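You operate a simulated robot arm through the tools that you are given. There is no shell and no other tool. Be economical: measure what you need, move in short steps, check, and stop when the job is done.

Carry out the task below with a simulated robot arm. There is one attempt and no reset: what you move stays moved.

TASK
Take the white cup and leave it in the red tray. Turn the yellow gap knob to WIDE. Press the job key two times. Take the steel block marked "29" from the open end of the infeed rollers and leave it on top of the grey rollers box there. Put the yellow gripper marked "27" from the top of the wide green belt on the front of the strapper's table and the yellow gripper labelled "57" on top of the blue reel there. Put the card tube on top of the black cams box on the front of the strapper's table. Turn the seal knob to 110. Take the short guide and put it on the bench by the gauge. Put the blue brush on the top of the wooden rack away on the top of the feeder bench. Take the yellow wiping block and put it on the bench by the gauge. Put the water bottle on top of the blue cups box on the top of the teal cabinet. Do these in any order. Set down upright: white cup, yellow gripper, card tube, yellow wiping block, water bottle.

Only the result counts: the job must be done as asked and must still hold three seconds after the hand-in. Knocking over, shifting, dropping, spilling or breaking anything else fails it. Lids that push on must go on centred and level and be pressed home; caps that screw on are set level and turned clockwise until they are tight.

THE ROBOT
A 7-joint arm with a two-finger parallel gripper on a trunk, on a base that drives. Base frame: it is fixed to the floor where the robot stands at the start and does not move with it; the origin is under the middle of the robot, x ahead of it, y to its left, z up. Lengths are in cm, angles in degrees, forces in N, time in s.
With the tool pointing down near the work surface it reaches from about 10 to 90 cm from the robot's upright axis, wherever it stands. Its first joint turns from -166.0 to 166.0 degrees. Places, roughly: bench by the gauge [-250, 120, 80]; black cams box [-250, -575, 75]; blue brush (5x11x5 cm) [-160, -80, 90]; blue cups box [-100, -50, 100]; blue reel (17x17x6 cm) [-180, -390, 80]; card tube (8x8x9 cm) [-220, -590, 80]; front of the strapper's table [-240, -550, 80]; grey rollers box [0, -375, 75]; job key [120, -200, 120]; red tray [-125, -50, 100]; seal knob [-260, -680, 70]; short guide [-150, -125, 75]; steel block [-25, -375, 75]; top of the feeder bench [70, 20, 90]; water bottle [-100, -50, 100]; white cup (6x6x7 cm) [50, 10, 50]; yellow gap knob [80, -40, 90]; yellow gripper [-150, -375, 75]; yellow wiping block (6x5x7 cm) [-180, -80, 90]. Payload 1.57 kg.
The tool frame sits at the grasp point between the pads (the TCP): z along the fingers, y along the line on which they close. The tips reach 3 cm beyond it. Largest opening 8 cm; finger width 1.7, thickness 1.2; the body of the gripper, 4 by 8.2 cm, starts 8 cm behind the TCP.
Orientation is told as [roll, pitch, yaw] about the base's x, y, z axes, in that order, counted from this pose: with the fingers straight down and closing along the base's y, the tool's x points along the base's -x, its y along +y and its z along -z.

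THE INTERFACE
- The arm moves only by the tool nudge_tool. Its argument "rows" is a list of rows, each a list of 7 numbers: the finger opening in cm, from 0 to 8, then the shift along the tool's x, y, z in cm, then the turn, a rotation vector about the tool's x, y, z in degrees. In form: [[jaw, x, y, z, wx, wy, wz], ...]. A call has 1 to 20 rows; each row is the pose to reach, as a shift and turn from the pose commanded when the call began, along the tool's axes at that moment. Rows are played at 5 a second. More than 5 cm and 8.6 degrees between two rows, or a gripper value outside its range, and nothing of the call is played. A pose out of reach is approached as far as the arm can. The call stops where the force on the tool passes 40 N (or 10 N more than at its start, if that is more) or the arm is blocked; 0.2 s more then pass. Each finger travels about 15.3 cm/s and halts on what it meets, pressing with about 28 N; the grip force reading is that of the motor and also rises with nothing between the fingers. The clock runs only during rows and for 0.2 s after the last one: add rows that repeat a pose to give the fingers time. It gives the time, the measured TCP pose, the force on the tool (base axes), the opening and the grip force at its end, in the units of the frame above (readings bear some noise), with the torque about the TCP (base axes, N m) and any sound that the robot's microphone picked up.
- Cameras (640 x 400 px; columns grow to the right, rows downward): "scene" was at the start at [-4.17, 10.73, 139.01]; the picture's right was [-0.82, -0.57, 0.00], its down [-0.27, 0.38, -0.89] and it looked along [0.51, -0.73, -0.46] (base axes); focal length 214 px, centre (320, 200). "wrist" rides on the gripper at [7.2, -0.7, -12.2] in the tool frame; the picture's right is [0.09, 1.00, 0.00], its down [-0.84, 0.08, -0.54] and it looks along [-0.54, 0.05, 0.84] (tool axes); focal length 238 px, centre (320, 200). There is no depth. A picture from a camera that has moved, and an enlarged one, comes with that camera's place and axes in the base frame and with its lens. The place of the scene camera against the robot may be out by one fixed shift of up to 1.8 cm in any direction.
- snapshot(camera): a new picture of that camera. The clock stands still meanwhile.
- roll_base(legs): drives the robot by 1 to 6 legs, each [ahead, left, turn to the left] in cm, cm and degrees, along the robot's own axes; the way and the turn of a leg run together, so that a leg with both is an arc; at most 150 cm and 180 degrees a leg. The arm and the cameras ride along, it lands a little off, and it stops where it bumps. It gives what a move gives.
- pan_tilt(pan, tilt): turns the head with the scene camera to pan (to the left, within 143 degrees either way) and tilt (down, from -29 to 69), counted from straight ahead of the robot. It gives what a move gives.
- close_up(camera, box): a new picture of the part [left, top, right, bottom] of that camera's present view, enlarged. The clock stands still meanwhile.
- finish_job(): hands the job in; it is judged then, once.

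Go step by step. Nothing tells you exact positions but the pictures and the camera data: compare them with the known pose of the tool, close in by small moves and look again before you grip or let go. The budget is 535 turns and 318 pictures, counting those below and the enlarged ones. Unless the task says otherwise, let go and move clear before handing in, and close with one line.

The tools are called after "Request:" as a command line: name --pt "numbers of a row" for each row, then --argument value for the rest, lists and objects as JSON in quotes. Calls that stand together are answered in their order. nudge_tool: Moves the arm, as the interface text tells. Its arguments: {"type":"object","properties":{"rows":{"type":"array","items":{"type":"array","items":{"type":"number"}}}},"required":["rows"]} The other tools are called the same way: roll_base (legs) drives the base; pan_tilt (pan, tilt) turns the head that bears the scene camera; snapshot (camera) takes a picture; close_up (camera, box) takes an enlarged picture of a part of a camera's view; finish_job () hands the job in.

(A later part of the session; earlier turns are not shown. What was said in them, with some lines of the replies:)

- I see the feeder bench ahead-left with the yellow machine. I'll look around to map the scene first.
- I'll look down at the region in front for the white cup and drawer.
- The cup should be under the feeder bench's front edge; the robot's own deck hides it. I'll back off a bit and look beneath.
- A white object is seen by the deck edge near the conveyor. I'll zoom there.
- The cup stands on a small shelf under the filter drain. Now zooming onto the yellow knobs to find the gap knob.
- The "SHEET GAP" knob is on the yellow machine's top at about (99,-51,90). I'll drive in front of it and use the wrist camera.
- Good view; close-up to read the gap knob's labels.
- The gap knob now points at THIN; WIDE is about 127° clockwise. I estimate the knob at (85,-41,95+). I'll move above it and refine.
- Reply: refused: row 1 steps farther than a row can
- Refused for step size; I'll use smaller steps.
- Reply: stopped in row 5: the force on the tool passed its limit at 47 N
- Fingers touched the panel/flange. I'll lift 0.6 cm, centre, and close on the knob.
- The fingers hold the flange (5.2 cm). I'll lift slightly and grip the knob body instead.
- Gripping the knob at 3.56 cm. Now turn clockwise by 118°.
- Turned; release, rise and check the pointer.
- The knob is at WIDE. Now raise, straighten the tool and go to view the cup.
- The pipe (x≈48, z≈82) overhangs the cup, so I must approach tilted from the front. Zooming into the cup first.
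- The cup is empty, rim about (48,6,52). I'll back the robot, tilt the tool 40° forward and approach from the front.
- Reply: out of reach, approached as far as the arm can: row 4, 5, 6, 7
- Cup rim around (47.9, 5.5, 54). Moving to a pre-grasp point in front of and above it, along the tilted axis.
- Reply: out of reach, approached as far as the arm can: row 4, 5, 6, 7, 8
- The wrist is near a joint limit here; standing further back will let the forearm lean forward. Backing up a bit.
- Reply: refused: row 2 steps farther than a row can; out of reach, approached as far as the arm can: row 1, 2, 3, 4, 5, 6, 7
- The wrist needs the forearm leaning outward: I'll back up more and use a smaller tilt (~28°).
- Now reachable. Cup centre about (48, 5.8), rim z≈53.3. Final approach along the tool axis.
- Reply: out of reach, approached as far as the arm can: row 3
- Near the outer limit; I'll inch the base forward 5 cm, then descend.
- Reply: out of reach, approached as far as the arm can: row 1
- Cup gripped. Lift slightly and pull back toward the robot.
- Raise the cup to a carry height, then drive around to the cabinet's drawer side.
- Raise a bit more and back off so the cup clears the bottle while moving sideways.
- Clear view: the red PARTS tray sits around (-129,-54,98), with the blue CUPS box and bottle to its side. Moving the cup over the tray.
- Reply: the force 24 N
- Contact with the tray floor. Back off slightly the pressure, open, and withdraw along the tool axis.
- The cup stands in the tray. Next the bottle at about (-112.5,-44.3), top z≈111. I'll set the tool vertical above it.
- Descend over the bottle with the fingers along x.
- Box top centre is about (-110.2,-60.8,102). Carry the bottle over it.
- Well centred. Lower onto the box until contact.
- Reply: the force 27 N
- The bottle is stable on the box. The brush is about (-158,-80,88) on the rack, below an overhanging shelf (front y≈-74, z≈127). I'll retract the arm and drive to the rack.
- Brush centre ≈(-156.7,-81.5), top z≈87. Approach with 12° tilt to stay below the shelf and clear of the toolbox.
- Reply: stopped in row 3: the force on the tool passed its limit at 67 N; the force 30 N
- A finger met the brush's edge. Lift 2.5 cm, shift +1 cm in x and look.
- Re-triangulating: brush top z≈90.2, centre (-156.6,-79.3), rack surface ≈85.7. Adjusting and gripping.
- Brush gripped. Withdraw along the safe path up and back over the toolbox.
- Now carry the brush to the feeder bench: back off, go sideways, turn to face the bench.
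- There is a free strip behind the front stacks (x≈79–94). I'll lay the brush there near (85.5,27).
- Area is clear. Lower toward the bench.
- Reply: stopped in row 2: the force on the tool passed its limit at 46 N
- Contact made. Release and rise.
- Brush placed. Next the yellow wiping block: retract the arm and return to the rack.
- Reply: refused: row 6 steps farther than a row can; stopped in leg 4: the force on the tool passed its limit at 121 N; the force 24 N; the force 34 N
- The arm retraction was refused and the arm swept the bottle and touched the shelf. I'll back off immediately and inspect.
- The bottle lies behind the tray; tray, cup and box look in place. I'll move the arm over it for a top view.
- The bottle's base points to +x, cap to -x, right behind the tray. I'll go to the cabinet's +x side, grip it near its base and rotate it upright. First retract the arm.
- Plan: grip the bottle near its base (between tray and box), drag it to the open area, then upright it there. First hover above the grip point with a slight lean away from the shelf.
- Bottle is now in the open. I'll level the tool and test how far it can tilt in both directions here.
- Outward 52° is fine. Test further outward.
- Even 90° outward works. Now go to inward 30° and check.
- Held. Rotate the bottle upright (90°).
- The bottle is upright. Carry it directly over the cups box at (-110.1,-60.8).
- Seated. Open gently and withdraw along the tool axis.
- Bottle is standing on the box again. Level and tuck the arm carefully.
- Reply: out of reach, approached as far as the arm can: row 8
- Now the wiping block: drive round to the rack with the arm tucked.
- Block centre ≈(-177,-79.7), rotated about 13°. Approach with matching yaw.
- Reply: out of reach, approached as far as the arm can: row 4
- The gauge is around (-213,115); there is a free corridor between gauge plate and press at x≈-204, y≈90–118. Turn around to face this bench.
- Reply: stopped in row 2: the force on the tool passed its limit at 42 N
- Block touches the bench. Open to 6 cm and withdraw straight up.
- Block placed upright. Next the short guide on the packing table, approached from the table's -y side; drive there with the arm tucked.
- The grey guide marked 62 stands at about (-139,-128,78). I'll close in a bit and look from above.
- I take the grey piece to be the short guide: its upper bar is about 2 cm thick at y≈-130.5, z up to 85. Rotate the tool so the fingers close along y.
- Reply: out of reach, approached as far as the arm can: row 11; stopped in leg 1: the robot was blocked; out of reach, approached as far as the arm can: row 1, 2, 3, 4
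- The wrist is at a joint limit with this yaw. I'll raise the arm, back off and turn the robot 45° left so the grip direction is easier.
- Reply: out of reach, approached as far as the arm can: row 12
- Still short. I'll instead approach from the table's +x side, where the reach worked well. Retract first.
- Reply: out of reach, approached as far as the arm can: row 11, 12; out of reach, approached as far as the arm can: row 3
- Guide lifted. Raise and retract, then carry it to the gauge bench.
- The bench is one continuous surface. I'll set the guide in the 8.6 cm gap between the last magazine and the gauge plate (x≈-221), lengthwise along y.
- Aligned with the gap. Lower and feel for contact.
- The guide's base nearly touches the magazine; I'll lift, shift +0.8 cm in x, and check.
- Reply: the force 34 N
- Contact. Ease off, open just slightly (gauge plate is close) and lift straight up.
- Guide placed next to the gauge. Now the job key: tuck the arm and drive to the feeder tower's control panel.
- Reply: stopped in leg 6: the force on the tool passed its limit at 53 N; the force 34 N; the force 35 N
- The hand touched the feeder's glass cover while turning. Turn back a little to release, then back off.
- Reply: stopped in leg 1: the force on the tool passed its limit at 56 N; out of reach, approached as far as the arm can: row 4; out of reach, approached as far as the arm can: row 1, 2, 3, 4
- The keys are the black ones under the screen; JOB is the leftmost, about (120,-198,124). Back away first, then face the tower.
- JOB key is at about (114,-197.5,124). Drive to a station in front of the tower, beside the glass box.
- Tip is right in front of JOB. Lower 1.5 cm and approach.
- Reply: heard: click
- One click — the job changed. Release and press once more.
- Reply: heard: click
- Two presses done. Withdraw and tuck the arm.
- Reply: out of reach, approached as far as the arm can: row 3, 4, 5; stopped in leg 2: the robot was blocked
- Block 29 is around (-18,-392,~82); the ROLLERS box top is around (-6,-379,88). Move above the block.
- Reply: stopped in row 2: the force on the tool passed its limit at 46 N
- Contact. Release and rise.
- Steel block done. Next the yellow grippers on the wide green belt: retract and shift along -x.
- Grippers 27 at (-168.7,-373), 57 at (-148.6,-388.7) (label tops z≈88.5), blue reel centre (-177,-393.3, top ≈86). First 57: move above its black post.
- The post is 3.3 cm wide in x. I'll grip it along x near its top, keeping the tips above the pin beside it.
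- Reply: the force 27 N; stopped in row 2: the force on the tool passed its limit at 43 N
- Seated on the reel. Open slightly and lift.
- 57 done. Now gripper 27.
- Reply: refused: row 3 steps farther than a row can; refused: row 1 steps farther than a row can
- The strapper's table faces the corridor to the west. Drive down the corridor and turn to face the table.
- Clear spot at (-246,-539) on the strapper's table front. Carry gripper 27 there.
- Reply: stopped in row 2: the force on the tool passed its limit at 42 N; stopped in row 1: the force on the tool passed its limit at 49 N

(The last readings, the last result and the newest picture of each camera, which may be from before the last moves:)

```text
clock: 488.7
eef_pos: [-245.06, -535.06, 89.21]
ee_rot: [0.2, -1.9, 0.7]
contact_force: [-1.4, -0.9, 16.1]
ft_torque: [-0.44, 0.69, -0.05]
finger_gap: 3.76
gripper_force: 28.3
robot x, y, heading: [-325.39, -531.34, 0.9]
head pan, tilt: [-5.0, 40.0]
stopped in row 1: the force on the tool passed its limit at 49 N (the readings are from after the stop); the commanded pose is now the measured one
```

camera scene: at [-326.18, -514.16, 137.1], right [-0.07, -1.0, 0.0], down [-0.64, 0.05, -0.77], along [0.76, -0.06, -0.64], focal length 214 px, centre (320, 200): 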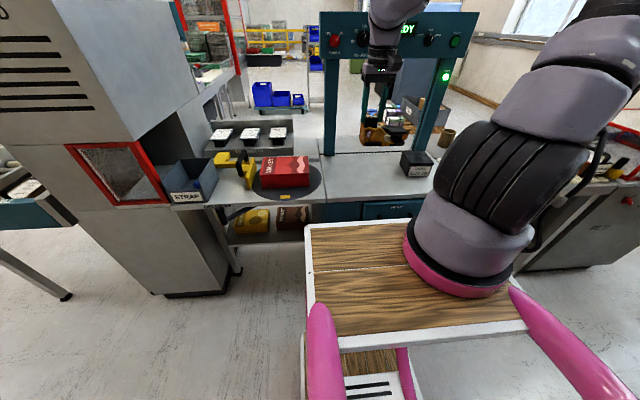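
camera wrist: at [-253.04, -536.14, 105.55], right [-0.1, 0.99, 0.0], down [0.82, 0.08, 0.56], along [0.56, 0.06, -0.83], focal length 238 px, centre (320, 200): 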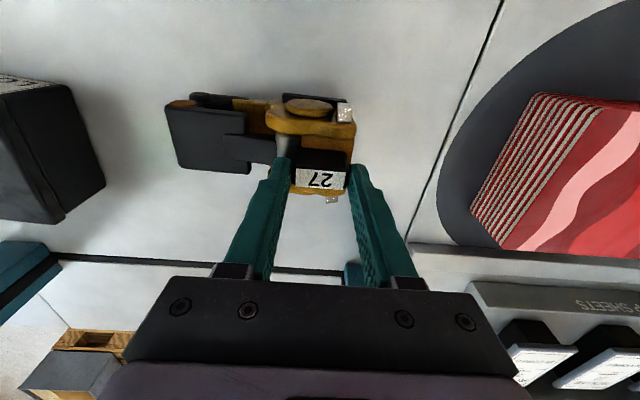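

Contact with the table. Release, rise and check.

Request:
nudge_tool --pt "4.2 0 0 0 0 0 0" --pt "5 0 0 0 0 0 0" --pt "5 0 0 0 0 0 0" --pt "5 0 0 -2 0 0 0" --pt "5 0 0 -5 0 0 0" --pt "5 0 0 -9 0 0 0" --pt "5 0 0 -13.5 0 0 0" --pt "5 0 0 -18 0 0 0" --pt "5 0 0 -22.5 0 0 0"

Request:
close_up --camera "scene" --box '[310, 110, 470, 230]'

Request:
snapshot --camera "wrist"

```text
clock: 490.7
eef_pos: [-245.92, -535.33, 111.65]
ee_rot: [0.2, -1.7, 0.7]
contact_force: [-0.4, -0.5, -0.2]
ft_torque: [-0.02, 0.01, 0.01]
finger_gap: 5.01
gripper_force: 0.1
robot x, y, heading: [-324.87, -531.89, 0.6]
head pan, tilt: [-5.0, 40.0]
```

```text
3.33 times, centred on (390, 170) of scene
camera zoom: at [-326.15, -514.17, 137.11], right [-0.08, -1.0, 0.0], down [-0.64, 0.05, -0.77], along [0.76, -0.06, -0.64], focal length 715 px, centre (87, 300)
```

zoom: 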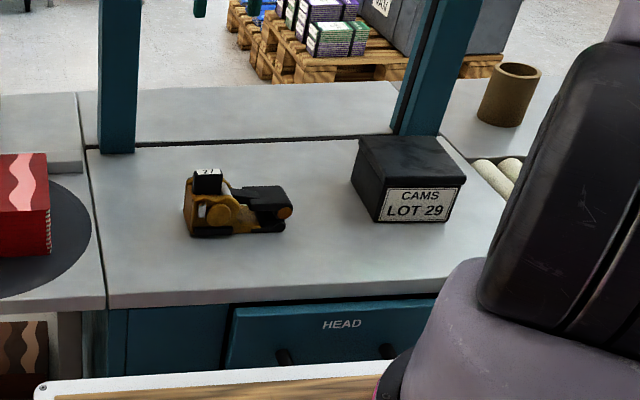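

```text
71 pictures are left
camera wrist: at [-253.44, -536.29, 123.65], right [-0.1, 0.99, 0.0], down [0.82, 0.08, 0.57], along [0.56, 0.06, -0.82], focal length 238 px, centre (320, 200)
```

wrist: 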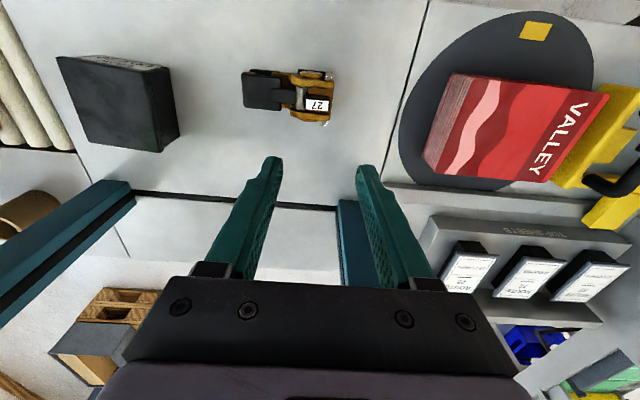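

Gripper 27 stands on the table. Next the card tube behind the arch at about (-214,-597): retract, shift right and forward.

Request:
nudge_tool --pt "4 4 0 -2 0 0 0" --pt "4 8 0 -4 0 0 0" --pt "4 12 0 -6 0 0 0" --pt "4 16 0 -7 0 0 0"

Request:
roll_base --legs '[[0, -46, -0.6], [10, 0, 0]]'

Request:
snapshot --camera "wrist"

Request:
snapshot --camera "scene"

```text
clock: 491.7
eef_pos: [-262.05, -535.38, 118.05]
ee_rot: [0.2, -1.7, 0.7]
contact_force: [0.5, 0.1, -0.7]
ft_torque: [-0.02, 0.04, 0.03]
finger_gap: 4.02
gripper_force: 0.1
robot x, y, heading: [-324.97, -531.79, 0.9]
head pan, tilt: [-5.0, 40.0]
```

```text
clock: 495.2
eef_pos: [-251.82, -582.41, 118.12]
ee_rot: [0.2, -1.7, -0.3]
contact_force: [0.1, -0.2, -0.1]
ft_torque: [0.01, 0.01, 0.0]
finger_gap: 4.02
gripper_force: 0.0
robot x, y, heading: [-314.51, -577.38, -0.3]
head pan, tilt: [-5.0, 40.0]
```

```text
70 pictures are left
camera wrist: at [-259.47, -583.15, 130.05], right [-0.09, 1.0, 0.0], down [0.82, 0.07, 0.57], along [0.57, 0.05, -0.82], focal length 238 px, centre (320, 200)
```

wrist: 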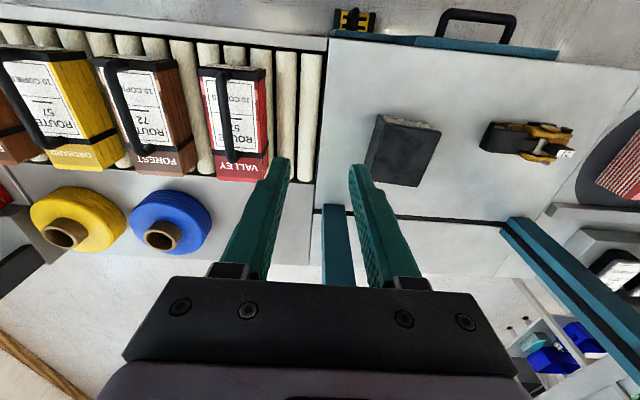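

```text
69 pictures are left
camera scene: at [-315.6, -560.03, 137.1], right [-0.09, -1.0, 0.0], down [-0.64, 0.06, -0.77], along [0.76, -0.07, -0.64], focal length 214 px, centre (320, 200)
```

scene: 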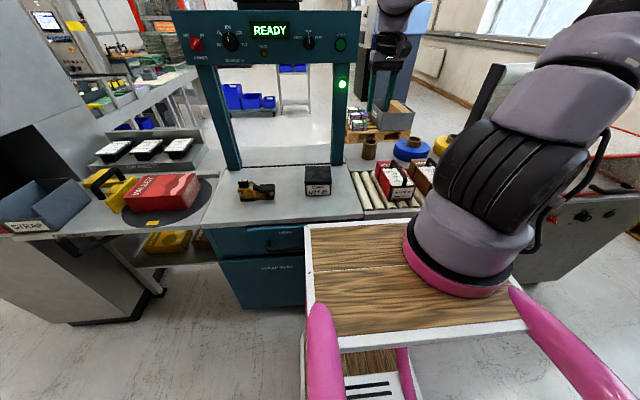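

Request:
nudge_tool --pt "4 -4.2 -1 0 0 0 0" --pt "4 -8.4 -2 0 0 0 0" --pt "4 -12.6 -3 0 0 0 0" --pt "4 -16.8 -4 0 0 0 0" --pt "4 -21 -5 1 0 0 0" --pt "4 -25.2 -6 2 0 0 0" --pt "4 -29.4 -7.2 3 0 0 0" --pt "4 -33.6 -8.4 4 0 0 0" --pt "4 -36 -9.5 6 0 0 0"

Request:
snapshot --camera "wrist"

```text
clock: 497.2
eef_pos: [-215.76, -591.88, 113.31]
ee_rot: [0.3, -1.8, -0.2]
contact_force: [-0.2, 0.2, 0.5]
ft_torque: [0.03, -0.01, 0.0]
finger_gap: 3.98
gripper_force: 0.1
robot x, y, heading: [-314.79, -577.49, -0.2]
head pan, tilt: [-5.0, 40.0]
```

```text
68 pictures are left
camera wrist: at [-223.39, -592.71, 125.17], right [-0.09, 1.0, 0.0], down [0.82, 0.07, 0.57], along [0.57, 0.05, -0.82], focal length 238 px, centre (320, 200)
```

wrist: 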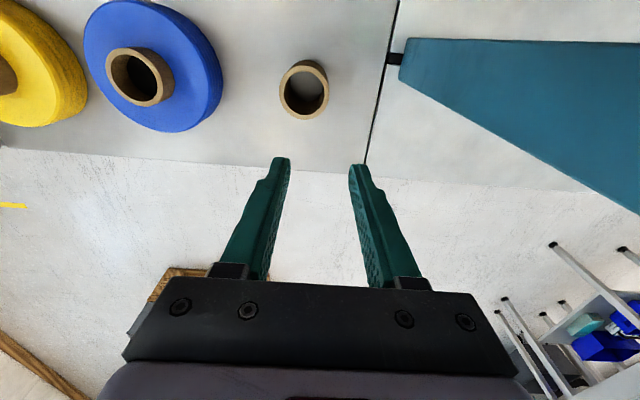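

Request:
close_up --camera "wrist" --box '[260, 45, 350, 135]'

```text
4.44 times, centred on (305, 90) of wrist
camera zoom: at [-223.39, -592.71, 125.17], right [-0.09, 1.0, 0.0], down [0.82, 0.07, 0.57], along [0.57, 0.05, -0.82], focal length 1059 px, centre (387, 689)
```

zoom: 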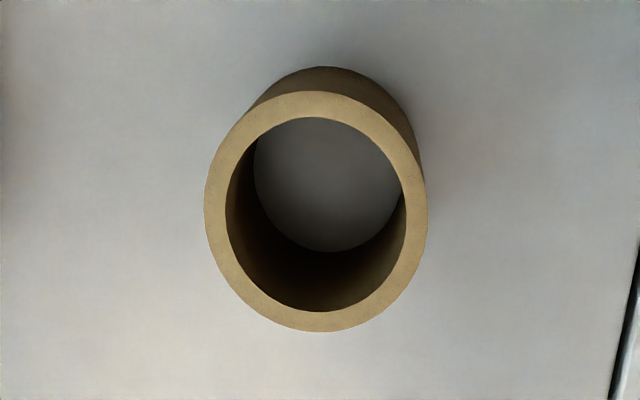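

Tube rim centre (-216.4,-594.4), wall 0.7 cm. I'll grip its +y wall with one finger inside.

Request:
nudge_tool --pt "3.6 0.6 0.8 4 0 0 0" --pt "3.6 0.6 0.8 8 0 0 0" --pt "3.6 0.6 0.8 12 0 0 0" --pt "3.6 0.6 0.8 16 0 0 0" --pt "3.6 0.6 0.8 20 0 0 0"

Request:
snapshot --camera "wrist"

```text
clock: 498.4
eef_pos: [-215.77, -590.86, 93.15]
ee_rot: [0.2, -1.8, -0.2]
contact_force: [-0.1, 0.2, 0.6]
ft_torque: [-0.01, 0.0, 0.02]
finger_gap: 3.62
gripper_force: 0.0
robot x, y, heading: [-314.8, -577.35, -0.3]
head pan, tilt: [-5.0, 40.0]
```

```text
66 pictures are left
camera wrist: at [-223.35, -591.72, 105.09], right [-0.09, 1.0, 0.0], down [0.82, 0.07, 0.57], along [0.57, 0.05, -0.82], focal length 238 px, centre (320, 200)
```

wrist: 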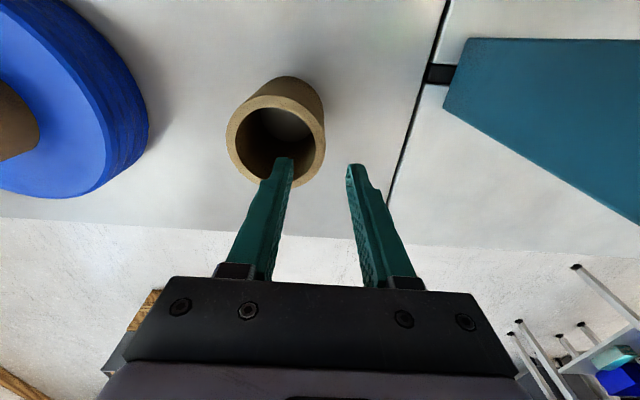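

Request:
nudge_tool --pt "3.6 0.4 -0.2 2 0 0 0" --pt "3.6 0.4 -0.2 4 0 0 0" --pt "3.6 0.4 -0.2 5.8 0 0 0" --pt "2 0.4 -0.2 5.8 0 0 0" --pt "0.3 0.4 -0.2 5.8 0 0 0" --pt "0.2 0.4 -0.2 5.8 0 0 0"

Request:
nudge_tool --pt "0.2 0 0 -2 0 0 0" --pt "0.2 0 0 -6 0 0 0" --pt "0.2 0 0 -10 0 0 0" --pt "0.2 0 0 -14 0 0 0" --pt "0.2 0 0 -17 0 0 0"

Request:
snapshot --camera "wrist"

```text
clock: 499.8
eef_pos: [-215.9, -591.07, 87.34]
ee_rot: [0.2, -1.9, -0.2]
contact_force: [0.3, 0.7, 2.6]
ft_torque: [-0.18, -0.06, 0.04]
finger_gap: 0.95
gripper_force: 27.7
robot x, y, heading: [-314.92, -577.56, -0.1]
head pan, tilt: [-5.0, 40.0]
```

```text
clock: 501.0
eef_pos: [-216.35, -591.3, 104.36]
ee_rot: [0.2, -1.7, -0.2]
contact_force: [0.4, -0.8, -1.1]
ft_torque: [0.03, 0.02, 0.0]
finger_gap: 0.96
gripper_force: 28.3
robot x, y, heading: [-315.05, -577.54, 0.1]
head pan, tilt: [-5.0, 40.0]
```

```text
65 pictures are left
camera wrist: at [-224.0, -592.15, 116.34], right [-0.09, 1.0, 0.0], down [0.82, 0.07, 0.57], along [0.56, 0.05, -0.82], focal length 238 px, centre (320, 200)
```

wrist: 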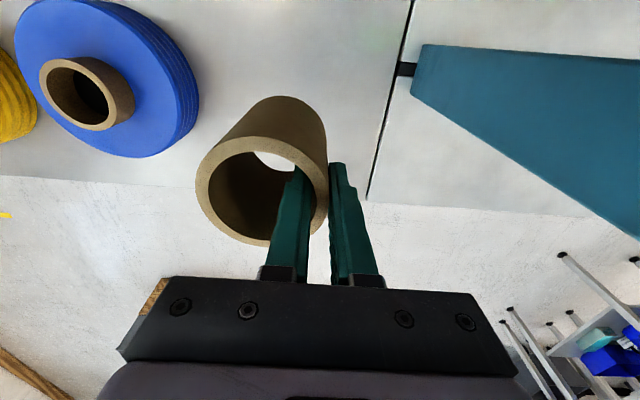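

Tube held. Raise, go back in -x (around the arch column), then over to the CAMS box.

Request:
nudge_tool --pt "0.2 0 0 -4 0 0 0" --pt "0.2 0 0 -8 0 0 0" --pt "0.2 4.5 0 -9 0 0 0" --pt "0.2 9 0 -9 0 0 0" --pt "0.2 13.5 0 -9 0 0 0" --pt "0.2 18 0 -9 0 0 0" --pt "0.2 22.5 0 -9 0 0 0" --pt "0.2 25.3 3 -9 0 0 0" --pt "0.2 25.3 7.5 -9 0 0 0" --pt "0.2 25.3 12 -9 0 0 0" --pt "0.2 25.3 16.5 -9 0 0 0" --pt "0.2 25.3 21 -9 0 0 0" --pt "0.2 25.3 25.5 -9 0 0 0" --pt "0.2 25.3 29.4 -9 0 0 0"

Request:
snapshot --camera "wrist"

Request:
close_up --camera "scene" --box '[260, 110, 400, 220]'

```text
clock: 504.0
eef_pos: [-241.92, -561.79, 112.59]
ee_rot: [0.2, -1.7, -0.4]
contact_force: [-0.3, 0.8, -0.3]
ft_torque: [0.05, 0.03, -0.01]
finger_gap: 0.98
gripper_force: 28.1
robot x, y, heading: [-314.67, -577.58, -0.4]
head pan, tilt: [-5.0, 40.0]
```

```text
64 pictures are left
camera wrist: at [-249.62, -562.66, 124.58], right [-0.09, 1.0, 0.0], down [0.82, 0.07, 0.57], along [0.57, 0.05, -0.82], focal length 238 px, centre (320, 200)
```

wrist: 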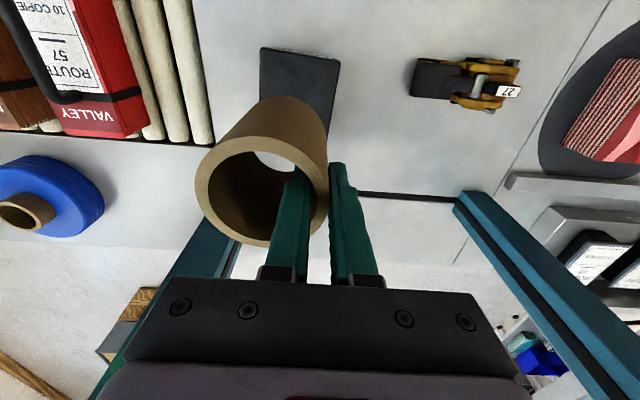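

```text
3.64 times, centred on (330, 165) of scene
camera zoom: at [-315.61, -560.09, 137.11], right [-0.09, -1.0, 0.0], down [-0.64, 0.06, -0.77], along [0.76, -0.07, -0.64], focal length 780 px, centre (284, 327)
```

zoom: 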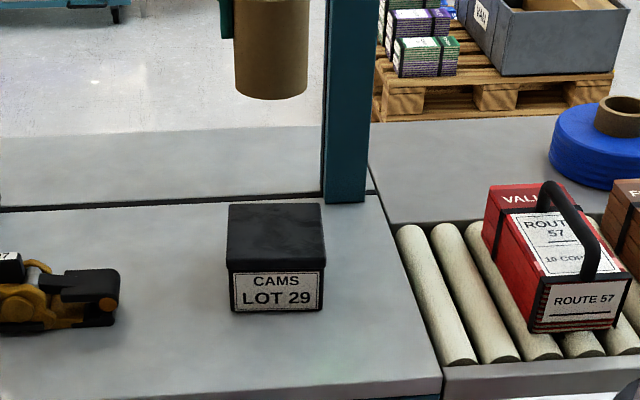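

Request:
nudge_tool --pt "0.2 -0.4 0 4 0 0 0" --pt "0.2 -0.4 0 8 0 0 0" --pt "0.2 -0.4 0 12 0 0 0" --pt "0.2 -0.4 0 15 0 0 0"

Request:
close_up --camera "scene" --box '[260, 110, 400, 220]'

Request:
nudge_tool --pt "0.2 0 0 0.5 0 0 0" --pt "0.2 0 0 1 0 0 0"

```text
clock: 505.0
eef_pos: [-241.19, -561.55, 97.51]
ee_rot: [0.3, -1.9, -0.2]
contact_force: [0.2, -0.4, 0.6]
ft_torque: [0.02, 0.03, -0.02]
finger_gap: 0.96
gripper_force: 28.1
robot x, y, heading: [-314.84, -577.63, -0.0]
head pan, tilt: [-5.0, 40.0]
```

```text
3.64 times, centred on (330, 165) of scene
camera zoom: at [-315.64, -560.03, 137.1], right [-0.09, -1.0, 0.0], down [-0.64, 0.06, -0.77], along [0.76, -0.07, -0.64], focal length 780 px, centre (284, 327)
```

zoom: 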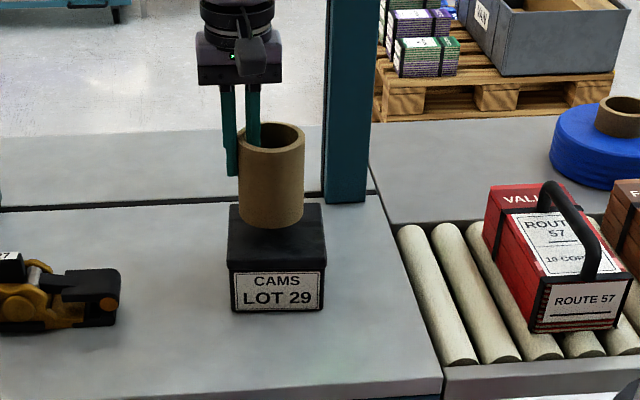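

```text
clock: 505.6
eef_pos: [-241.11, -561.72, 96.66]
ee_rot: [0.2, -1.7, -0.1]
contact_force: [0.0, 0.0, -0.3]
ft_torque: [0.01, 0.0, 0.0]
finger_gap: 0.96
gripper_force: 27.9
robot x, y, heading: [-314.62, -577.23, -0.2]
head pan, tilt: [-5.0, 40.0]
```

Request:
nudge_tool --pt "0.2 0 0 0.4 0 0 0" --pt "0.2 0 0 0.8 0 0 0"

Request:
nudge_tool --pt "0.2 0 0 0.3 0 0 0" --pt "0.2 0 0 0.6 0 0 0"

```text
clock: 506.2
eef_pos: [-240.94, -561.67, 95.89]
ee_rot: [0.3, -1.8, -0.3]
contact_force: [0.5, -0.7, -1.1]
ft_torque: [0.04, -0.03, -0.01]
finger_gap: 0.94
gripper_force: 27.8
robot x, y, heading: [-314.61, -577.4, -0.0]
head pan, tilt: [-5.0, 40.0]
```

```text
clock: 506.8
eef_pos: [-240.95, -561.67, 95.32]
ee_rot: [0.2, -1.7, -0.2]
contact_force: [0.1, 0.3, -0.8]
ft_torque: [0.06, 0.0, 0.0]
finger_gap: 0.97
gripper_force: 28.2
robot x, y, heading: [-314.94, -577.2, -0.3]
head pan, tilt: [-5.0, 40.0]
```

Request:
nudge_tool --pt "0.2 0 0 0.3 0 0 0" --pt "0.2 0 0 0.6 0 0 0"

Request:
nudge_tool --pt "0.2 0 0 0.3 0 0 0" --pt "0.2 0 0 0.6 0 0 0"

Request:
close_up --camera "scene" --box '[290, 120, 370, 210]'

```text
clock: 507.4
eef_pos: [-240.89, -561.64, 94.81]
ee_rot: [0.3, -2.0, -0.3]
contact_force: [-1.2, -3.7, 31.5]
ft_torque: [-0.57, 0.71, -0.11]
finger_gap: 0.97
gripper_force: 28.2
robot x, y, heading: [-315.04, -577.42, -0.1]
head pan, tilt: [-5.0, 40.0]
```

```text
clock: 508.0
eef_pos: [-240.84, -561.65, 94.19]
ee_rot: [0.5, -1.9, -0.1]
contact_force: [7.0, 5.5, 31.8]
ft_torque: [-0.32, 0.17, -0.03]
finger_gap: 1.03
gripper_force: 28.1
robot x, y, heading: [-314.93, -577.5, -0.2]
head pan, tilt: [-5.0, 40.0]
```

```text
4.44 times, centred on (330, 165) of scene
camera zoom: at [-315.68, -560.02, 137.1], right [-0.09, -1.0, 0.0], down [-0.64, 0.06, -0.77], along [0.76, -0.07, -0.64], focal length 953 px, centre (276, 356)
```

zoom: 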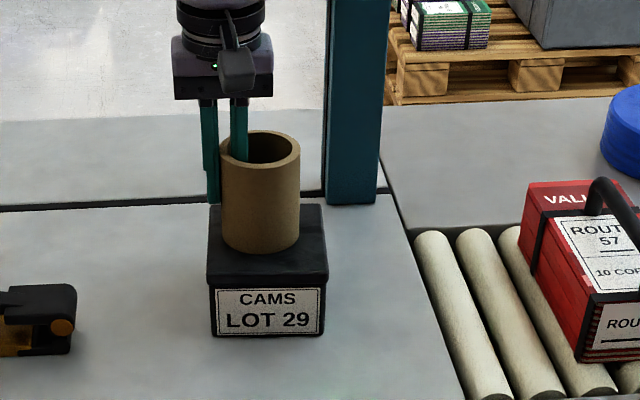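

Seated on the box. Ease, open and lift.

Request:
nudge_tool --pt "0.2 0 0 -0.2 0 0 0" --pt "1.8 0 0 -0.2 0 0 0" --pt "2.8 0 0 -0.2 0 0 0" --pt "2.8 0 0 -0.2 0 0 0" --pt "2.8 0 0 -3 0 0 0" --pt "2.8 0 0 -7 0 0 0" --pt "2.8 0 0 -11 0 0 0" --pt "2.8 0 0 -15.5 0 0 0" --pt "2.8 0 0 -20 0 0 0" --pt "2.8 4 0 -22 0 0 0" --pt "2.8 8.5 0 -23 0 0 0" --pt "2.8 13 0 -23 0 0 0"

Request:
close_up --camera "scene" --box '[250, 110, 410, 230]'

```text
clock: 510.6
eef_pos: [-254.51, -561.93, 116.73]
ee_rot: [0.3, -1.7, -0.1]
contact_force: [0.3, 0.7, -0.1]
ft_torque: [-0.04, 0.04, 0.0]
finger_gap: 2.79
gripper_force: 0.1
robot x, y, heading: [-314.61, -577.38, -0.3]
head pan, tilt: [-5.0, 40.0]
```

```text
3.33 times, centred on (330, 170) of scene
camera zoom: at [-315.56, -560.03, 137.1], right [-0.09, -1.0, 0.0], down [-0.64, 0.06, -0.77], along [0.76, -0.07, -0.64], focal length 715 px, centre (287, 300)
```

zoom: 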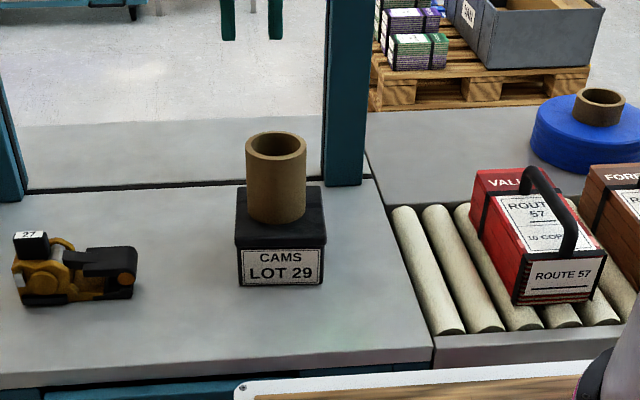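

Tube placed. Last: the seal knob further along the table.

Request:
nudge_tool --pt "0 3 0 0 0 0 0" --pt "0 6 -3 0 0 0 0" --pt "0 6 -7 0 0 0 0"

Request:
roll_base --legs '[[-14, 0, 0], [0, -75, 0]]'

Request:
pan_tilt --pan -10 --tilt 40

Request:
snapshot --camera "scene"

Request:
snapshot --camera "wrist"

```text
clock: 511.4
eef_pos: [-260.72, -568.65, 116.59]
ee_rot: [0.2, -1.8, -0.2]
contact_force: [-0.7, -0.1, 0.2]
ft_torque: [-0.03, -0.01, 0.0]
finger_gap: 0.0
gripper_force: 21.2
robot x, y, heading: [-314.44, -577.34, -0.1]
head pan, tilt: [-5.0, 40.0]
```

```text
clock: 516.4
eef_pos: [-274.84, -643.36, 116.63]
ee_rot: [0.3, -1.7, -0.3]
contact_force: [0.8, -0.2, 0.4]
ft_torque: [0.03, 0.02, 0.01]
finger_gap: 0.0
gripper_force: 21.5
robot x, y, heading: [-328.76, -652.12, -0.1]
head pan, tilt: [-5.0, 40.0]
```

```text
clock: 517.0
eef_pos: [-274.89, -643.22, 116.48]
ee_rot: [0.3, -1.7, -0.3]
contact_force: [0.7, 0.2, 0.1]
ft_torque: [0.01, 0.0, 0.01]
finger_gap: 0.0
gripper_force: 20.8
robot x, y, heading: [-328.75, -651.79, -0.2]
head pan, tilt: [-10.0, 40.0]
```

```text
59 pictures are left
camera scene: at [-329.9, -635.16, 137.1], right [-0.18, -0.98, 0.0], down [-0.63, 0.11, -0.77], along [0.75, -0.14, -0.64], focal length 214 px, centre (320, 200)
```

scene: 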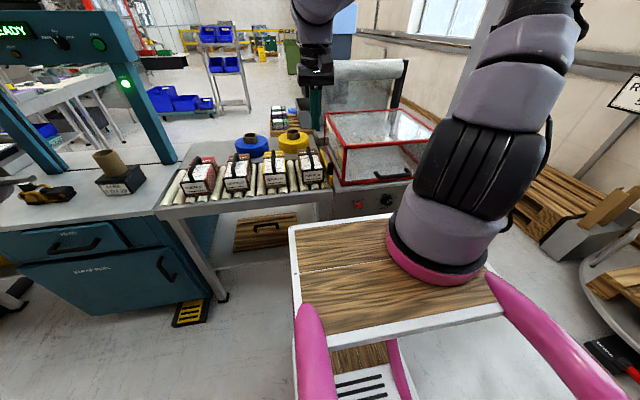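

```text
58 pictures are left
camera wrist: at [-282.51, -644.09, 128.56], right [-0.09, 1.0, 0.0], down [0.82, 0.07, 0.57], along [0.57, 0.05, -0.82], focal length 238 px, centre (320, 200)
```

wrist: 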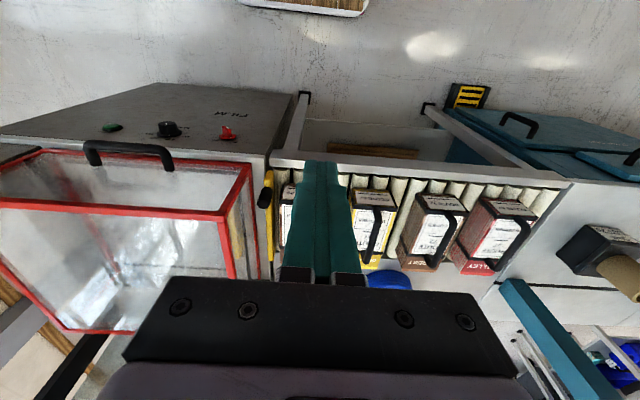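

Request:
close_up --camera "wrist" --box '[90, 100, 250, 160]'

Request:
close_up --camera "scene" --box '[330, 170, 420, 230]'

```text
4.00 times, centred on (170, 130) of wrist
camera zoom: at [-282.51, -644.09, 128.56], right [-0.09, 1.0, 0.0], down [0.82, 0.07, 0.57], along [0.57, 0.05, -0.82], focal length 953 px, centre (920, 480)
```

zoom: 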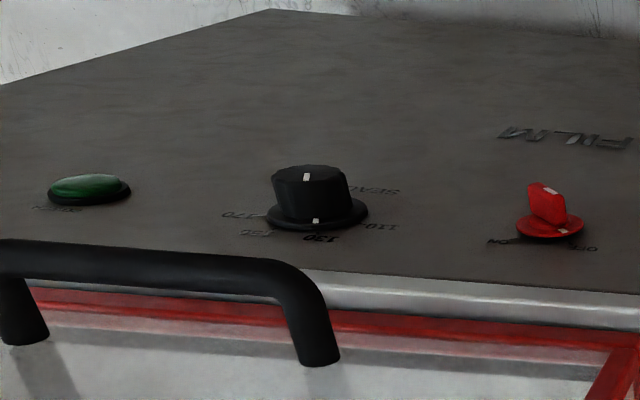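

```text
6.67 times, centred on (375, 200) of scene
camera zoom: at [-329.9, -635.16, 137.1], right [-0.18, -0.98, 0.0], down [-0.63, 0.11, -0.77], along [0.75, -0.14, -0.64], focal length 1430 px, centre (-47, 200)
```

zoom: 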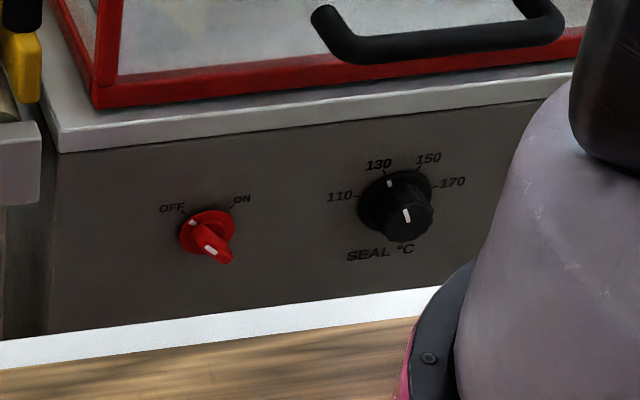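

The SEAL knob is on the front face at about (-258.7,-680.2,70), now at 130; 110 is 60° counter-clockwise. I'll shift the robot so the arm can reach down beside its deck with a horizontal tool.

Request:
roll_base --legs '[[-4, 32, 0]]'

Request:
nudge_tool --pt "0 1 -4.7 0 0 0 0" --pt "0 2 -9.4 0 0 0 0" --pt "0 2 -14.3 0 0 -4 0" --pt "0 2 -19.2 0 0 -8 0" --pt "0 2 -24.1 0 0 -12 0" --pt "0 2 -29 0 0 -16 0" --pt "0 2 -33.9 0 0 -20 0" --pt "0 2 -38.8 0 0 -24 0" --pt "0 2 -43.7 0 0 -28 0" --pt "0 2 -48.6 0 0 -32 0" --pt "0 2 -53.5 0 0 -36 0" --pt "0 2 -58.4 0 0 -40 0" --pt "0 2 -63.3 0 0 -44 0" --pt "0 2 -68 0 0 -48 0"

Request:
snapshot --camera "scene"

```text
clock: 519.2
eef_pos: [-278.75, -610.78, 116.63]
ee_rot: [0.3, -1.6, -0.2]
contact_force: [-0.7, 0.1, 0.3]
ft_torque: [0.0, -0.01, -0.01]
finger_gap: 0.01
gripper_force: 21.2
robot x, y, heading: [-332.99, -619.52, -0.3]
head pan, tilt: [-10.0, 40.0]
```

```text
clock: 522.2
eef_pos: [-281.18, -678.91, 116.38]
ee_rot: [0.3, -49.7, -0.4]
contact_force: [-0.3, 1.3, 0.1]
ft_torque: [-0.04, -0.01, -0.03]
finger_gap: 0.0
gripper_force: 21.4
robot x, y, heading: [-332.79, -619.65, -0.1]
head pan, tilt: [-10.0, 40.0]
```

```text
55 pictures are left
camera scene: at [-333.8, -602.69, 137.1], right [-0.18, -0.98, 0.0], down [-0.63, 0.11, -0.77], along [0.75, -0.14, -0.64], focal length 214 px, centre (320, 200)
```

scene: 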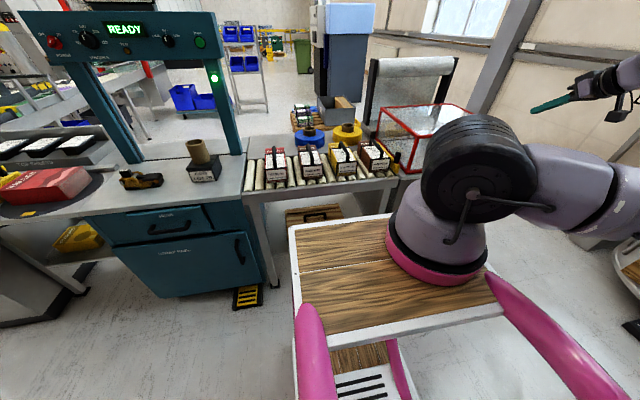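

Request:
nudge_tool --pt "4 3.3 0 3.2 0 -2 0" --pt "6 6.6 -0.1 6.4 0 -6 0" --pt "6 10 -0.2 9.7 0 -10 0" --pt "6 13.3 -0.2 13 0 -14 0" --pt "6 16.6 -0.3 16.2 0 -18 0" --pt "6 20 -0.4 19.5 0 -22 0" --pt "6 23.3 -0.4 22.7 0 -27 0" --pt "6 26.6 -0.5 26 0 -32 0" --pt "6 30 -0.6 29.2 0 -37 0" --pt "6 33.3 -0.6 32.5 0 -40.3 0"

Request:
snapshot --camera "wrist"

```text
clock: 524.4
eef_pos: [-277.79, -679.28, 69.82]
ee_rot: [115.4, -89.8, -115.9]
contact_force: [-0.3, -0.3, 0.6]
ft_torque: [0.02, -0.01, 0.04]
finger_gap: 6.01
gripper_force: 0.0
out of reach, approached as far as the arm can: row 2, 3, 4, 5
robot x, y, heading: [-332.7, -619.53, -0.2]
head pan, tilt: [-10.0, 40.0]
```

```text
54 pictures are left
camera wrist: at [-290.05, -680.04, 62.62], right [0.01, 1.0, -0.09], down [-0.54, 0.08, 0.84], along [0.84, 0.04, 0.54], focal length 238 px, centre (320, 200)
```

wrist: 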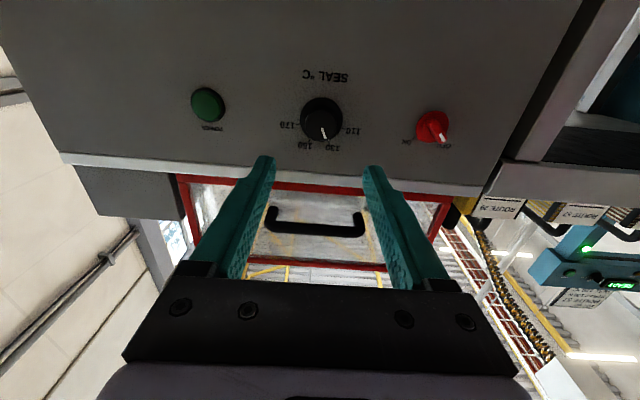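

Request:
close_up --camera "wrist" --box '[270, 65, 370, 160]'

```text
4.21 times, centred on (320, 112) of wrist
camera zoom: at [-290.05, -680.04, 62.62], right [0.01, 1.0, -0.09], down [-0.54, 0.08, 0.84], along [0.84, 0.04, 0.54], focal length 1004 px, centre (320, 568)
```

zoom: 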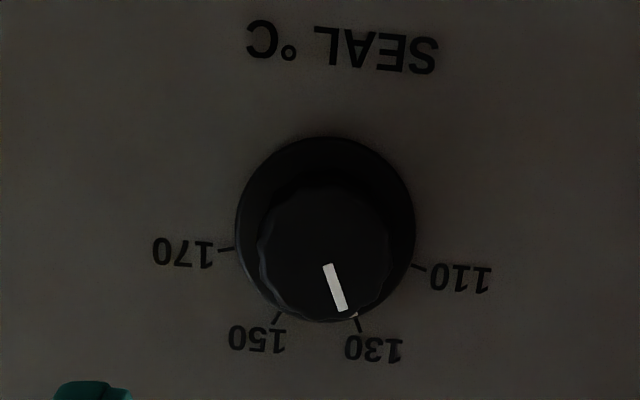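

Request:
nudge_tool --pt "6 -0.7 -0.2 3 0 0 8" --pt "6 -0.7 -0.2 6 0 0 16" --pt "6 -0.7 -0.2 9.5 0 0 25"

Request:
snapshot --camera "wrist"

```text
refused: row 3 steps farther than a row can; nothing moved
```

```text
52 pictures are left
camera wrist: at [-290.05, -680.04, 62.62], right [0.01, 1.0, -0.09], down [-0.54, 0.08, 0.84], along [0.84, 0.04, 0.54], focal length 238 px, centre (320, 200)
```

wrist: 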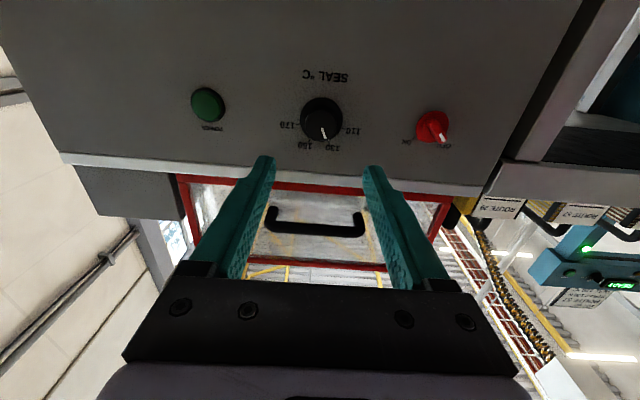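

Request:
nudge_tool --pt "6 -0.7 -0.2 3 0 0 8" --pt "6 -0.7 -0.2 6 0 0 16" --pt "6 -0.7 -0.2 9 0 0 24"

Request:
snapshot --camera "wrist"

```text
clock: 525.2
eef_pos: [-268.68, -679.53, 70.39]
ee_rot: [90.0, -65.6, -90.3]
contact_force: [-0.3, -1.0, 0.7]
ft_torque: [0.0, 0.03, 0.0]
finger_gap: 6.0
gripper_force: 0.2
robot x, y, heading: [-332.85, -619.38, -0.5]
head pan, tilt: [-10.0, 40.0]
```

```text
51 pictures are left
camera wrist: at [-280.96, -677.28, 63.64], right [0.0, 0.95, 0.33], down [-0.54, -0.27, 0.79], along [0.84, -0.18, 0.51], focal length 238 px, centre (320, 200)
```

wrist: 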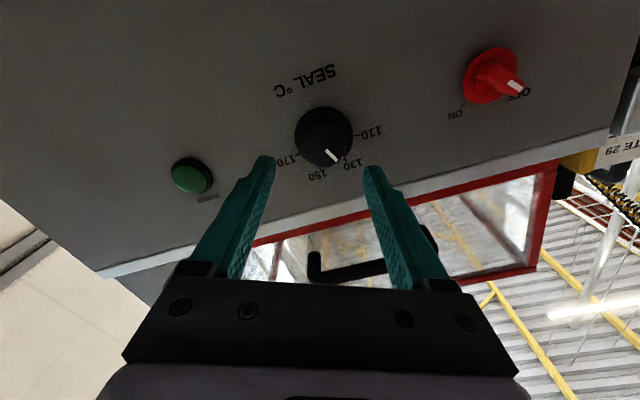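

Request:
nudge_tool --pt "6 0 0.1 2 0 0 0" --pt "6 0 0.1 3.3 0 0 0" --pt "6 0 0.1 4.1 0 0 0"

Request:
nudge_tool --pt "4.5 0 0 0 0 0 0" --pt "3 0 0 0 0 0 0" --pt "2.5 0 0 0 0 0 0"

Request:
snapshot --camera "wrist"

```text
clock: 526.0
eef_pos: [-264.45, -679.32, 70.46]
ee_rot: [90.1, -65.7, -90.4]
contact_force: [-0.7, -0.2, 0.0]
ft_torque: [0.01, -0.02, -0.02]
finger_gap: 6.01
gripper_force: 0.1
robot x, y, heading: [-332.75, -619.57, -0.2]
head pan, tilt: [-10.0, 40.0]
```

```text
clock: 526.8
eef_pos: [-264.49, -679.26, 70.5]
ee_rot: [90.2, -65.8, -90.4]
contact_force: [-2.7, 9.4, 4.1]
ft_torque: [0.01, -0.44, 0.29]
finger_gap: 3.74
gripper_force: 43.3
robot x, y, heading: [-332.82, -619.44, -0.3]
head pan, tilt: [-10.0, 40.0]
```

```text
50 pictures are left
camera wrist: at [-276.82, -677.04, 63.73], right [0.0, 0.95, 0.33], down [-0.54, -0.27, 0.79], along [0.84, -0.18, 0.51], focal length 238 px, centre (320, 200)
```

wrist: 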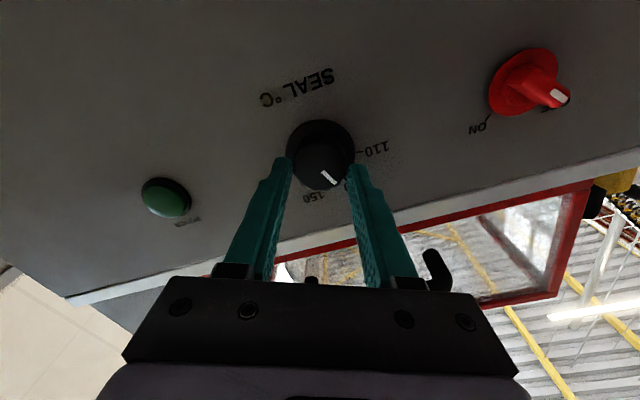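

Knob gripped. Turn 50° counter-clockwise (seen from the front).

Request:
nudge_tool --pt "2.5 0 0 0 0 0 -8" --pt "2.5 0 0 0 0 0 -16" --pt "2.5 0 0 0 0 0 -24" --pt "2.5 0 0 0 0 0 -32" --pt "2.5 0 0 0 0 0 -40" --pt "2.5 0 0 0 0 0 -46" --pt "2.5 0 0 0 0 0 -50" --pt "2.5 0 0 0 0 0 -50"

Request:
close_up --camera "wrist" --box '[260, 90, 400, 210]'

```text
clock: 527.7
eef_pos: [-264.48, -679.22, 70.58]
ee_rot: [-70.4, -86.6, 71.4]
contact_force: [8.4, -2.7, -3.6]
ft_torque: [-0.02, 0.84, -0.44]
finger_gap: 3.74
gripper_force: 43.6
out of reach, approached as far as the arm can: row 4
robot x, y, heading: [-332.91, -619.39, -0.4]
head pan, tilt: [-10.0, 40.0]
stopped in row 4: the force on the tool passed its limit at 54 N (the readings are from after the stop); the commanded pose is now the measured one
```

```text
3.33 times, centred on (330, 150) of wrist
camera zoom: at [-276.95, -680.67, 63.79], right [-0.02, 0.99, -0.15], down [-0.53, 0.11, 0.84], along [0.85, 0.09, 0.52], focal length 794 px, centre (287, 367)
```

zoom: 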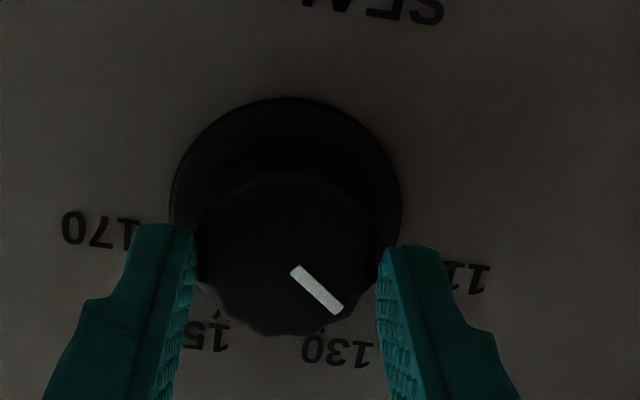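

Halfway; a joint limit stopped it. Release, rotate the hand back, regrip and finish the turn.

Request:
nudge_tool --pt "5 0 0 0 0 0 0" --pt "6 0 0 0 0 0 0" --pt "6 0 0 0 0 0 8" --pt "6 0 0 0 0 0 16" --pt "6 0 0 0 0 0 24" --pt "6 0 0 0 0 0 30"

Request:
close_up --camera "wrist" --box '[260, 90, 400, 210]'

```text
clock: 529.1
eef_pos: [-264.67, -679.26, 70.78]
ee_rot: [87.6, -62.9, -87.0]
contact_force: [-0.1, 0.6, -0.1]
ft_torque: [-0.01, 0.0, 0.02]
finger_gap: 5.99
gripper_force: 0.0
robot x, y, heading: [-333.08, -619.51, -0.2]
head pan, tilt: [-10.0, 40.0]
```

```text
3.33 times, centred on (330, 150) of wrist
camera zoom: at [-277.05, -676.95, 64.27], right [-0.01, 0.93, 0.37], down [-0.52, -0.32, 0.79], along [0.85, -0.19, 0.49], focal length 794 px, centre (287, 367)
```

zoom: 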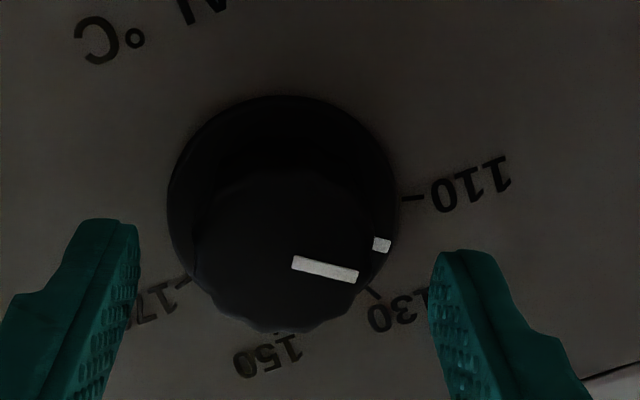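

Request:
nudge_tool --pt "4.5 0 0 0 0 0 0" --pt "3 0 0 0 0 0 0" --pt "2.5 0 0 0 0 0 0" --pt "2.5 0 0 0 0 0 -8" --pt "2.5 0 0 0 0 0 -16" --pt "2.5 0 0 0 0 0 -22" --pt "2.5 0 0 0 0 0 -26" --pt "2.5 0 0 0 0 0 -26"

Request:
nudge_tool --pt "4 0 0 0 0 0 0" --pt "6 0 0 0 0 0 0" --pt "6 0 0 0 0 0 0"

Request:
close_up --camera "wrist" --box '[260, 90, 400, 210]'

```text
clock: 530.9
eef_pos: [-264.59, -679.29, 70.84]
ee_rot: [43.2, -88.8, -42.3]
contact_force: [-7.8, -0.4, 0.1]
ft_torque: [1.02, -0.54, -0.13]
finger_gap: 3.72
gripper_force: 44.0
robot x, y, heading: [-332.5, -619.58, -0.0]
head pan, tilt: [-10.0, 40.0]
```

```text
clock: 531.7
eef_pos: [-264.52, -679.24, 70.88]
ee_rot: [40.7, -88.6, -39.8]
contact_force: [0.3, -0.7, 0.4]
ft_torque: [-0.01, -0.01, -0.03]
finger_gap: 5.98
gripper_force: 0.1
robot x, y, heading: [-332.69, -619.55, -0.3]
head pan, tilt: [-10.0, 40.0]
```

```text
3.33 times, centred on (330, 150) of wrist
camera zoom: at [-276.97, -680.18, 63.77], right [-0.02, 1.0, -0.08], down [-0.53, 0.06, 0.85], along [0.85, 0.06, 0.53], focal length 794 px, centre (287, 367)
```

zoom: 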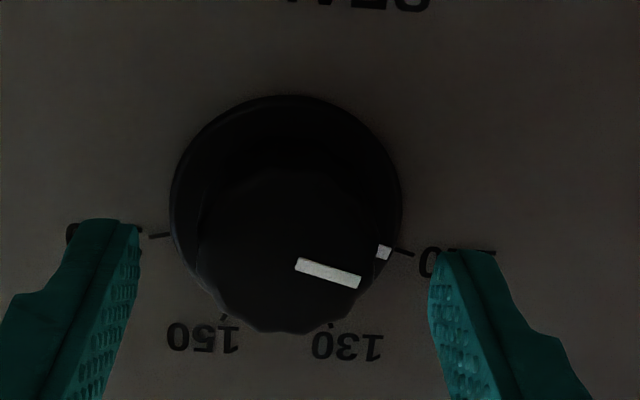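

Request:
nudge_tool --pt "6 0 0 -3 0 0 0" --pt "6 0 0 -7 0 0 0" --pt "6 0 0 -11 0 0 0"

Request:
close_up --camera "wrist" --box '[280, 80, 370, 155]'

```text
clock: 532.5
eef_pos: [-275.54, -679.43, 71.01]
ee_rot: [42.0, -88.7, -41.0]
contact_force: [0.0, -0.8, -0.3]
ft_torque: [0.01, -0.01, 0.02]
finger_gap: 6.03
gripper_force: 0.1
robot x, y, heading: [-332.67, -619.36, -0.4]
head pan, tilt: [-10.0, 40.0]
```

```text
5.33 times, centred on (325, 118) of wrist
camera zoom: at [-287.92, -680.29, 63.98], right [-0.02, 1.0, -0.08], down [-0.53, 0.05, 0.85], along [0.85, 0.06, 0.53], focal length 1271 px, centre (293, 640)
```

zoom: 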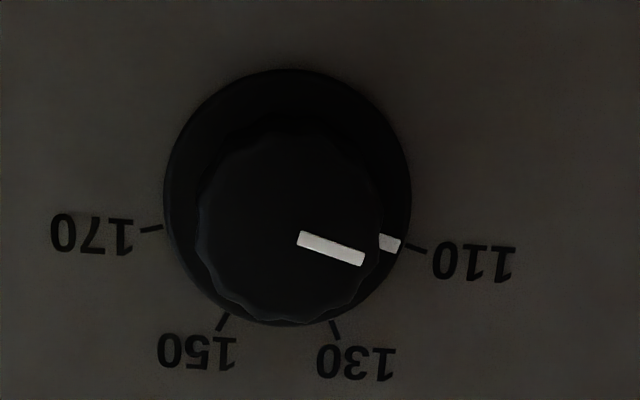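

The mark lines up with 110. Withdraw the arm clear of the machine.

Request:
nudge_tool --pt "6 -4 0 -1 0 5 0" --pt "6 -8.5 0 -2 0 10 0" --pt "6 -13 0 -2 0 15 0" --pt "6 -17.5 0 -2 0 20 0" --pt "6 -22 0 -2 0 25 0" --pt "6 -26.5 0 -2 0 30 0" --pt "6 -31 0 -2 0 35 0" --pt "6 -35.5 0 -2 0 40 0" --pt "6 -40 0 -2 0 45 0" --pt "6 -44.5 0 -2 0 50 0"

Request:
pan_tilt --pan 0 --tilt 35

Request:
snapshot --camera "scene"

```text
clock: 534.7
eef_pos: [-276.84, -680.17, 115.53]
ee_rot: [1.3, -38.9, 0.1]
contact_force: [-0.1, -1.0, 0.0]
ft_torque: [0.06, -0.07, 0.03]
finger_gap: 5.99
gripper_force: 0.1
robot x, y, heading: [-332.54, -619.28, -0.2]
head pan, tilt: [-10.0, 40.0]
```

```text
clock: 535.5
eef_pos: [-276.68, -680.08, 115.54]
ee_rot: [1.3, -39.1, 0.1]
contact_force: [0.5, 0.3, -0.6]
ft_torque: [-0.01, 0.0, 0.03]
finger_gap: 6.02
gripper_force: 0.1
robot x, y, heading: [-332.8, -619.61, -0.3]
head pan, tilt: [0.0, 35.0]
```

```text
45 pictures are left
camera scene: at [-333.34, -601.26, 137.86], right [0.0, -1.0, 0.0], down [-0.57, 0.0, -0.82], along [0.82, 0.0, -0.57], focal length 214 px, centre (320, 200)
```

scene: 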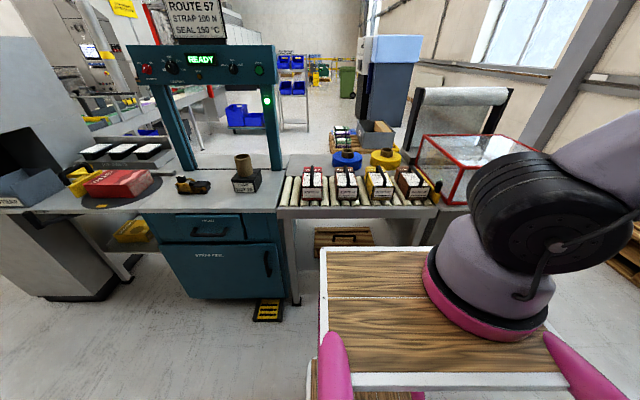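

Every item is placed and the arm is clear, so I'm handing in the job now.

Request:
finish_job

```text
The job is handed in.
```

I handed the job in with every item placed as asked; one slip along the way may count against it. While the arm was extended it swept the water bottle off its box. I stood the bottle back up on the blue cups box, with the cap still on, and saw no spill. The arm also bumped a shelf and the feeder's glass cover, and nothing looked moved afterwards.
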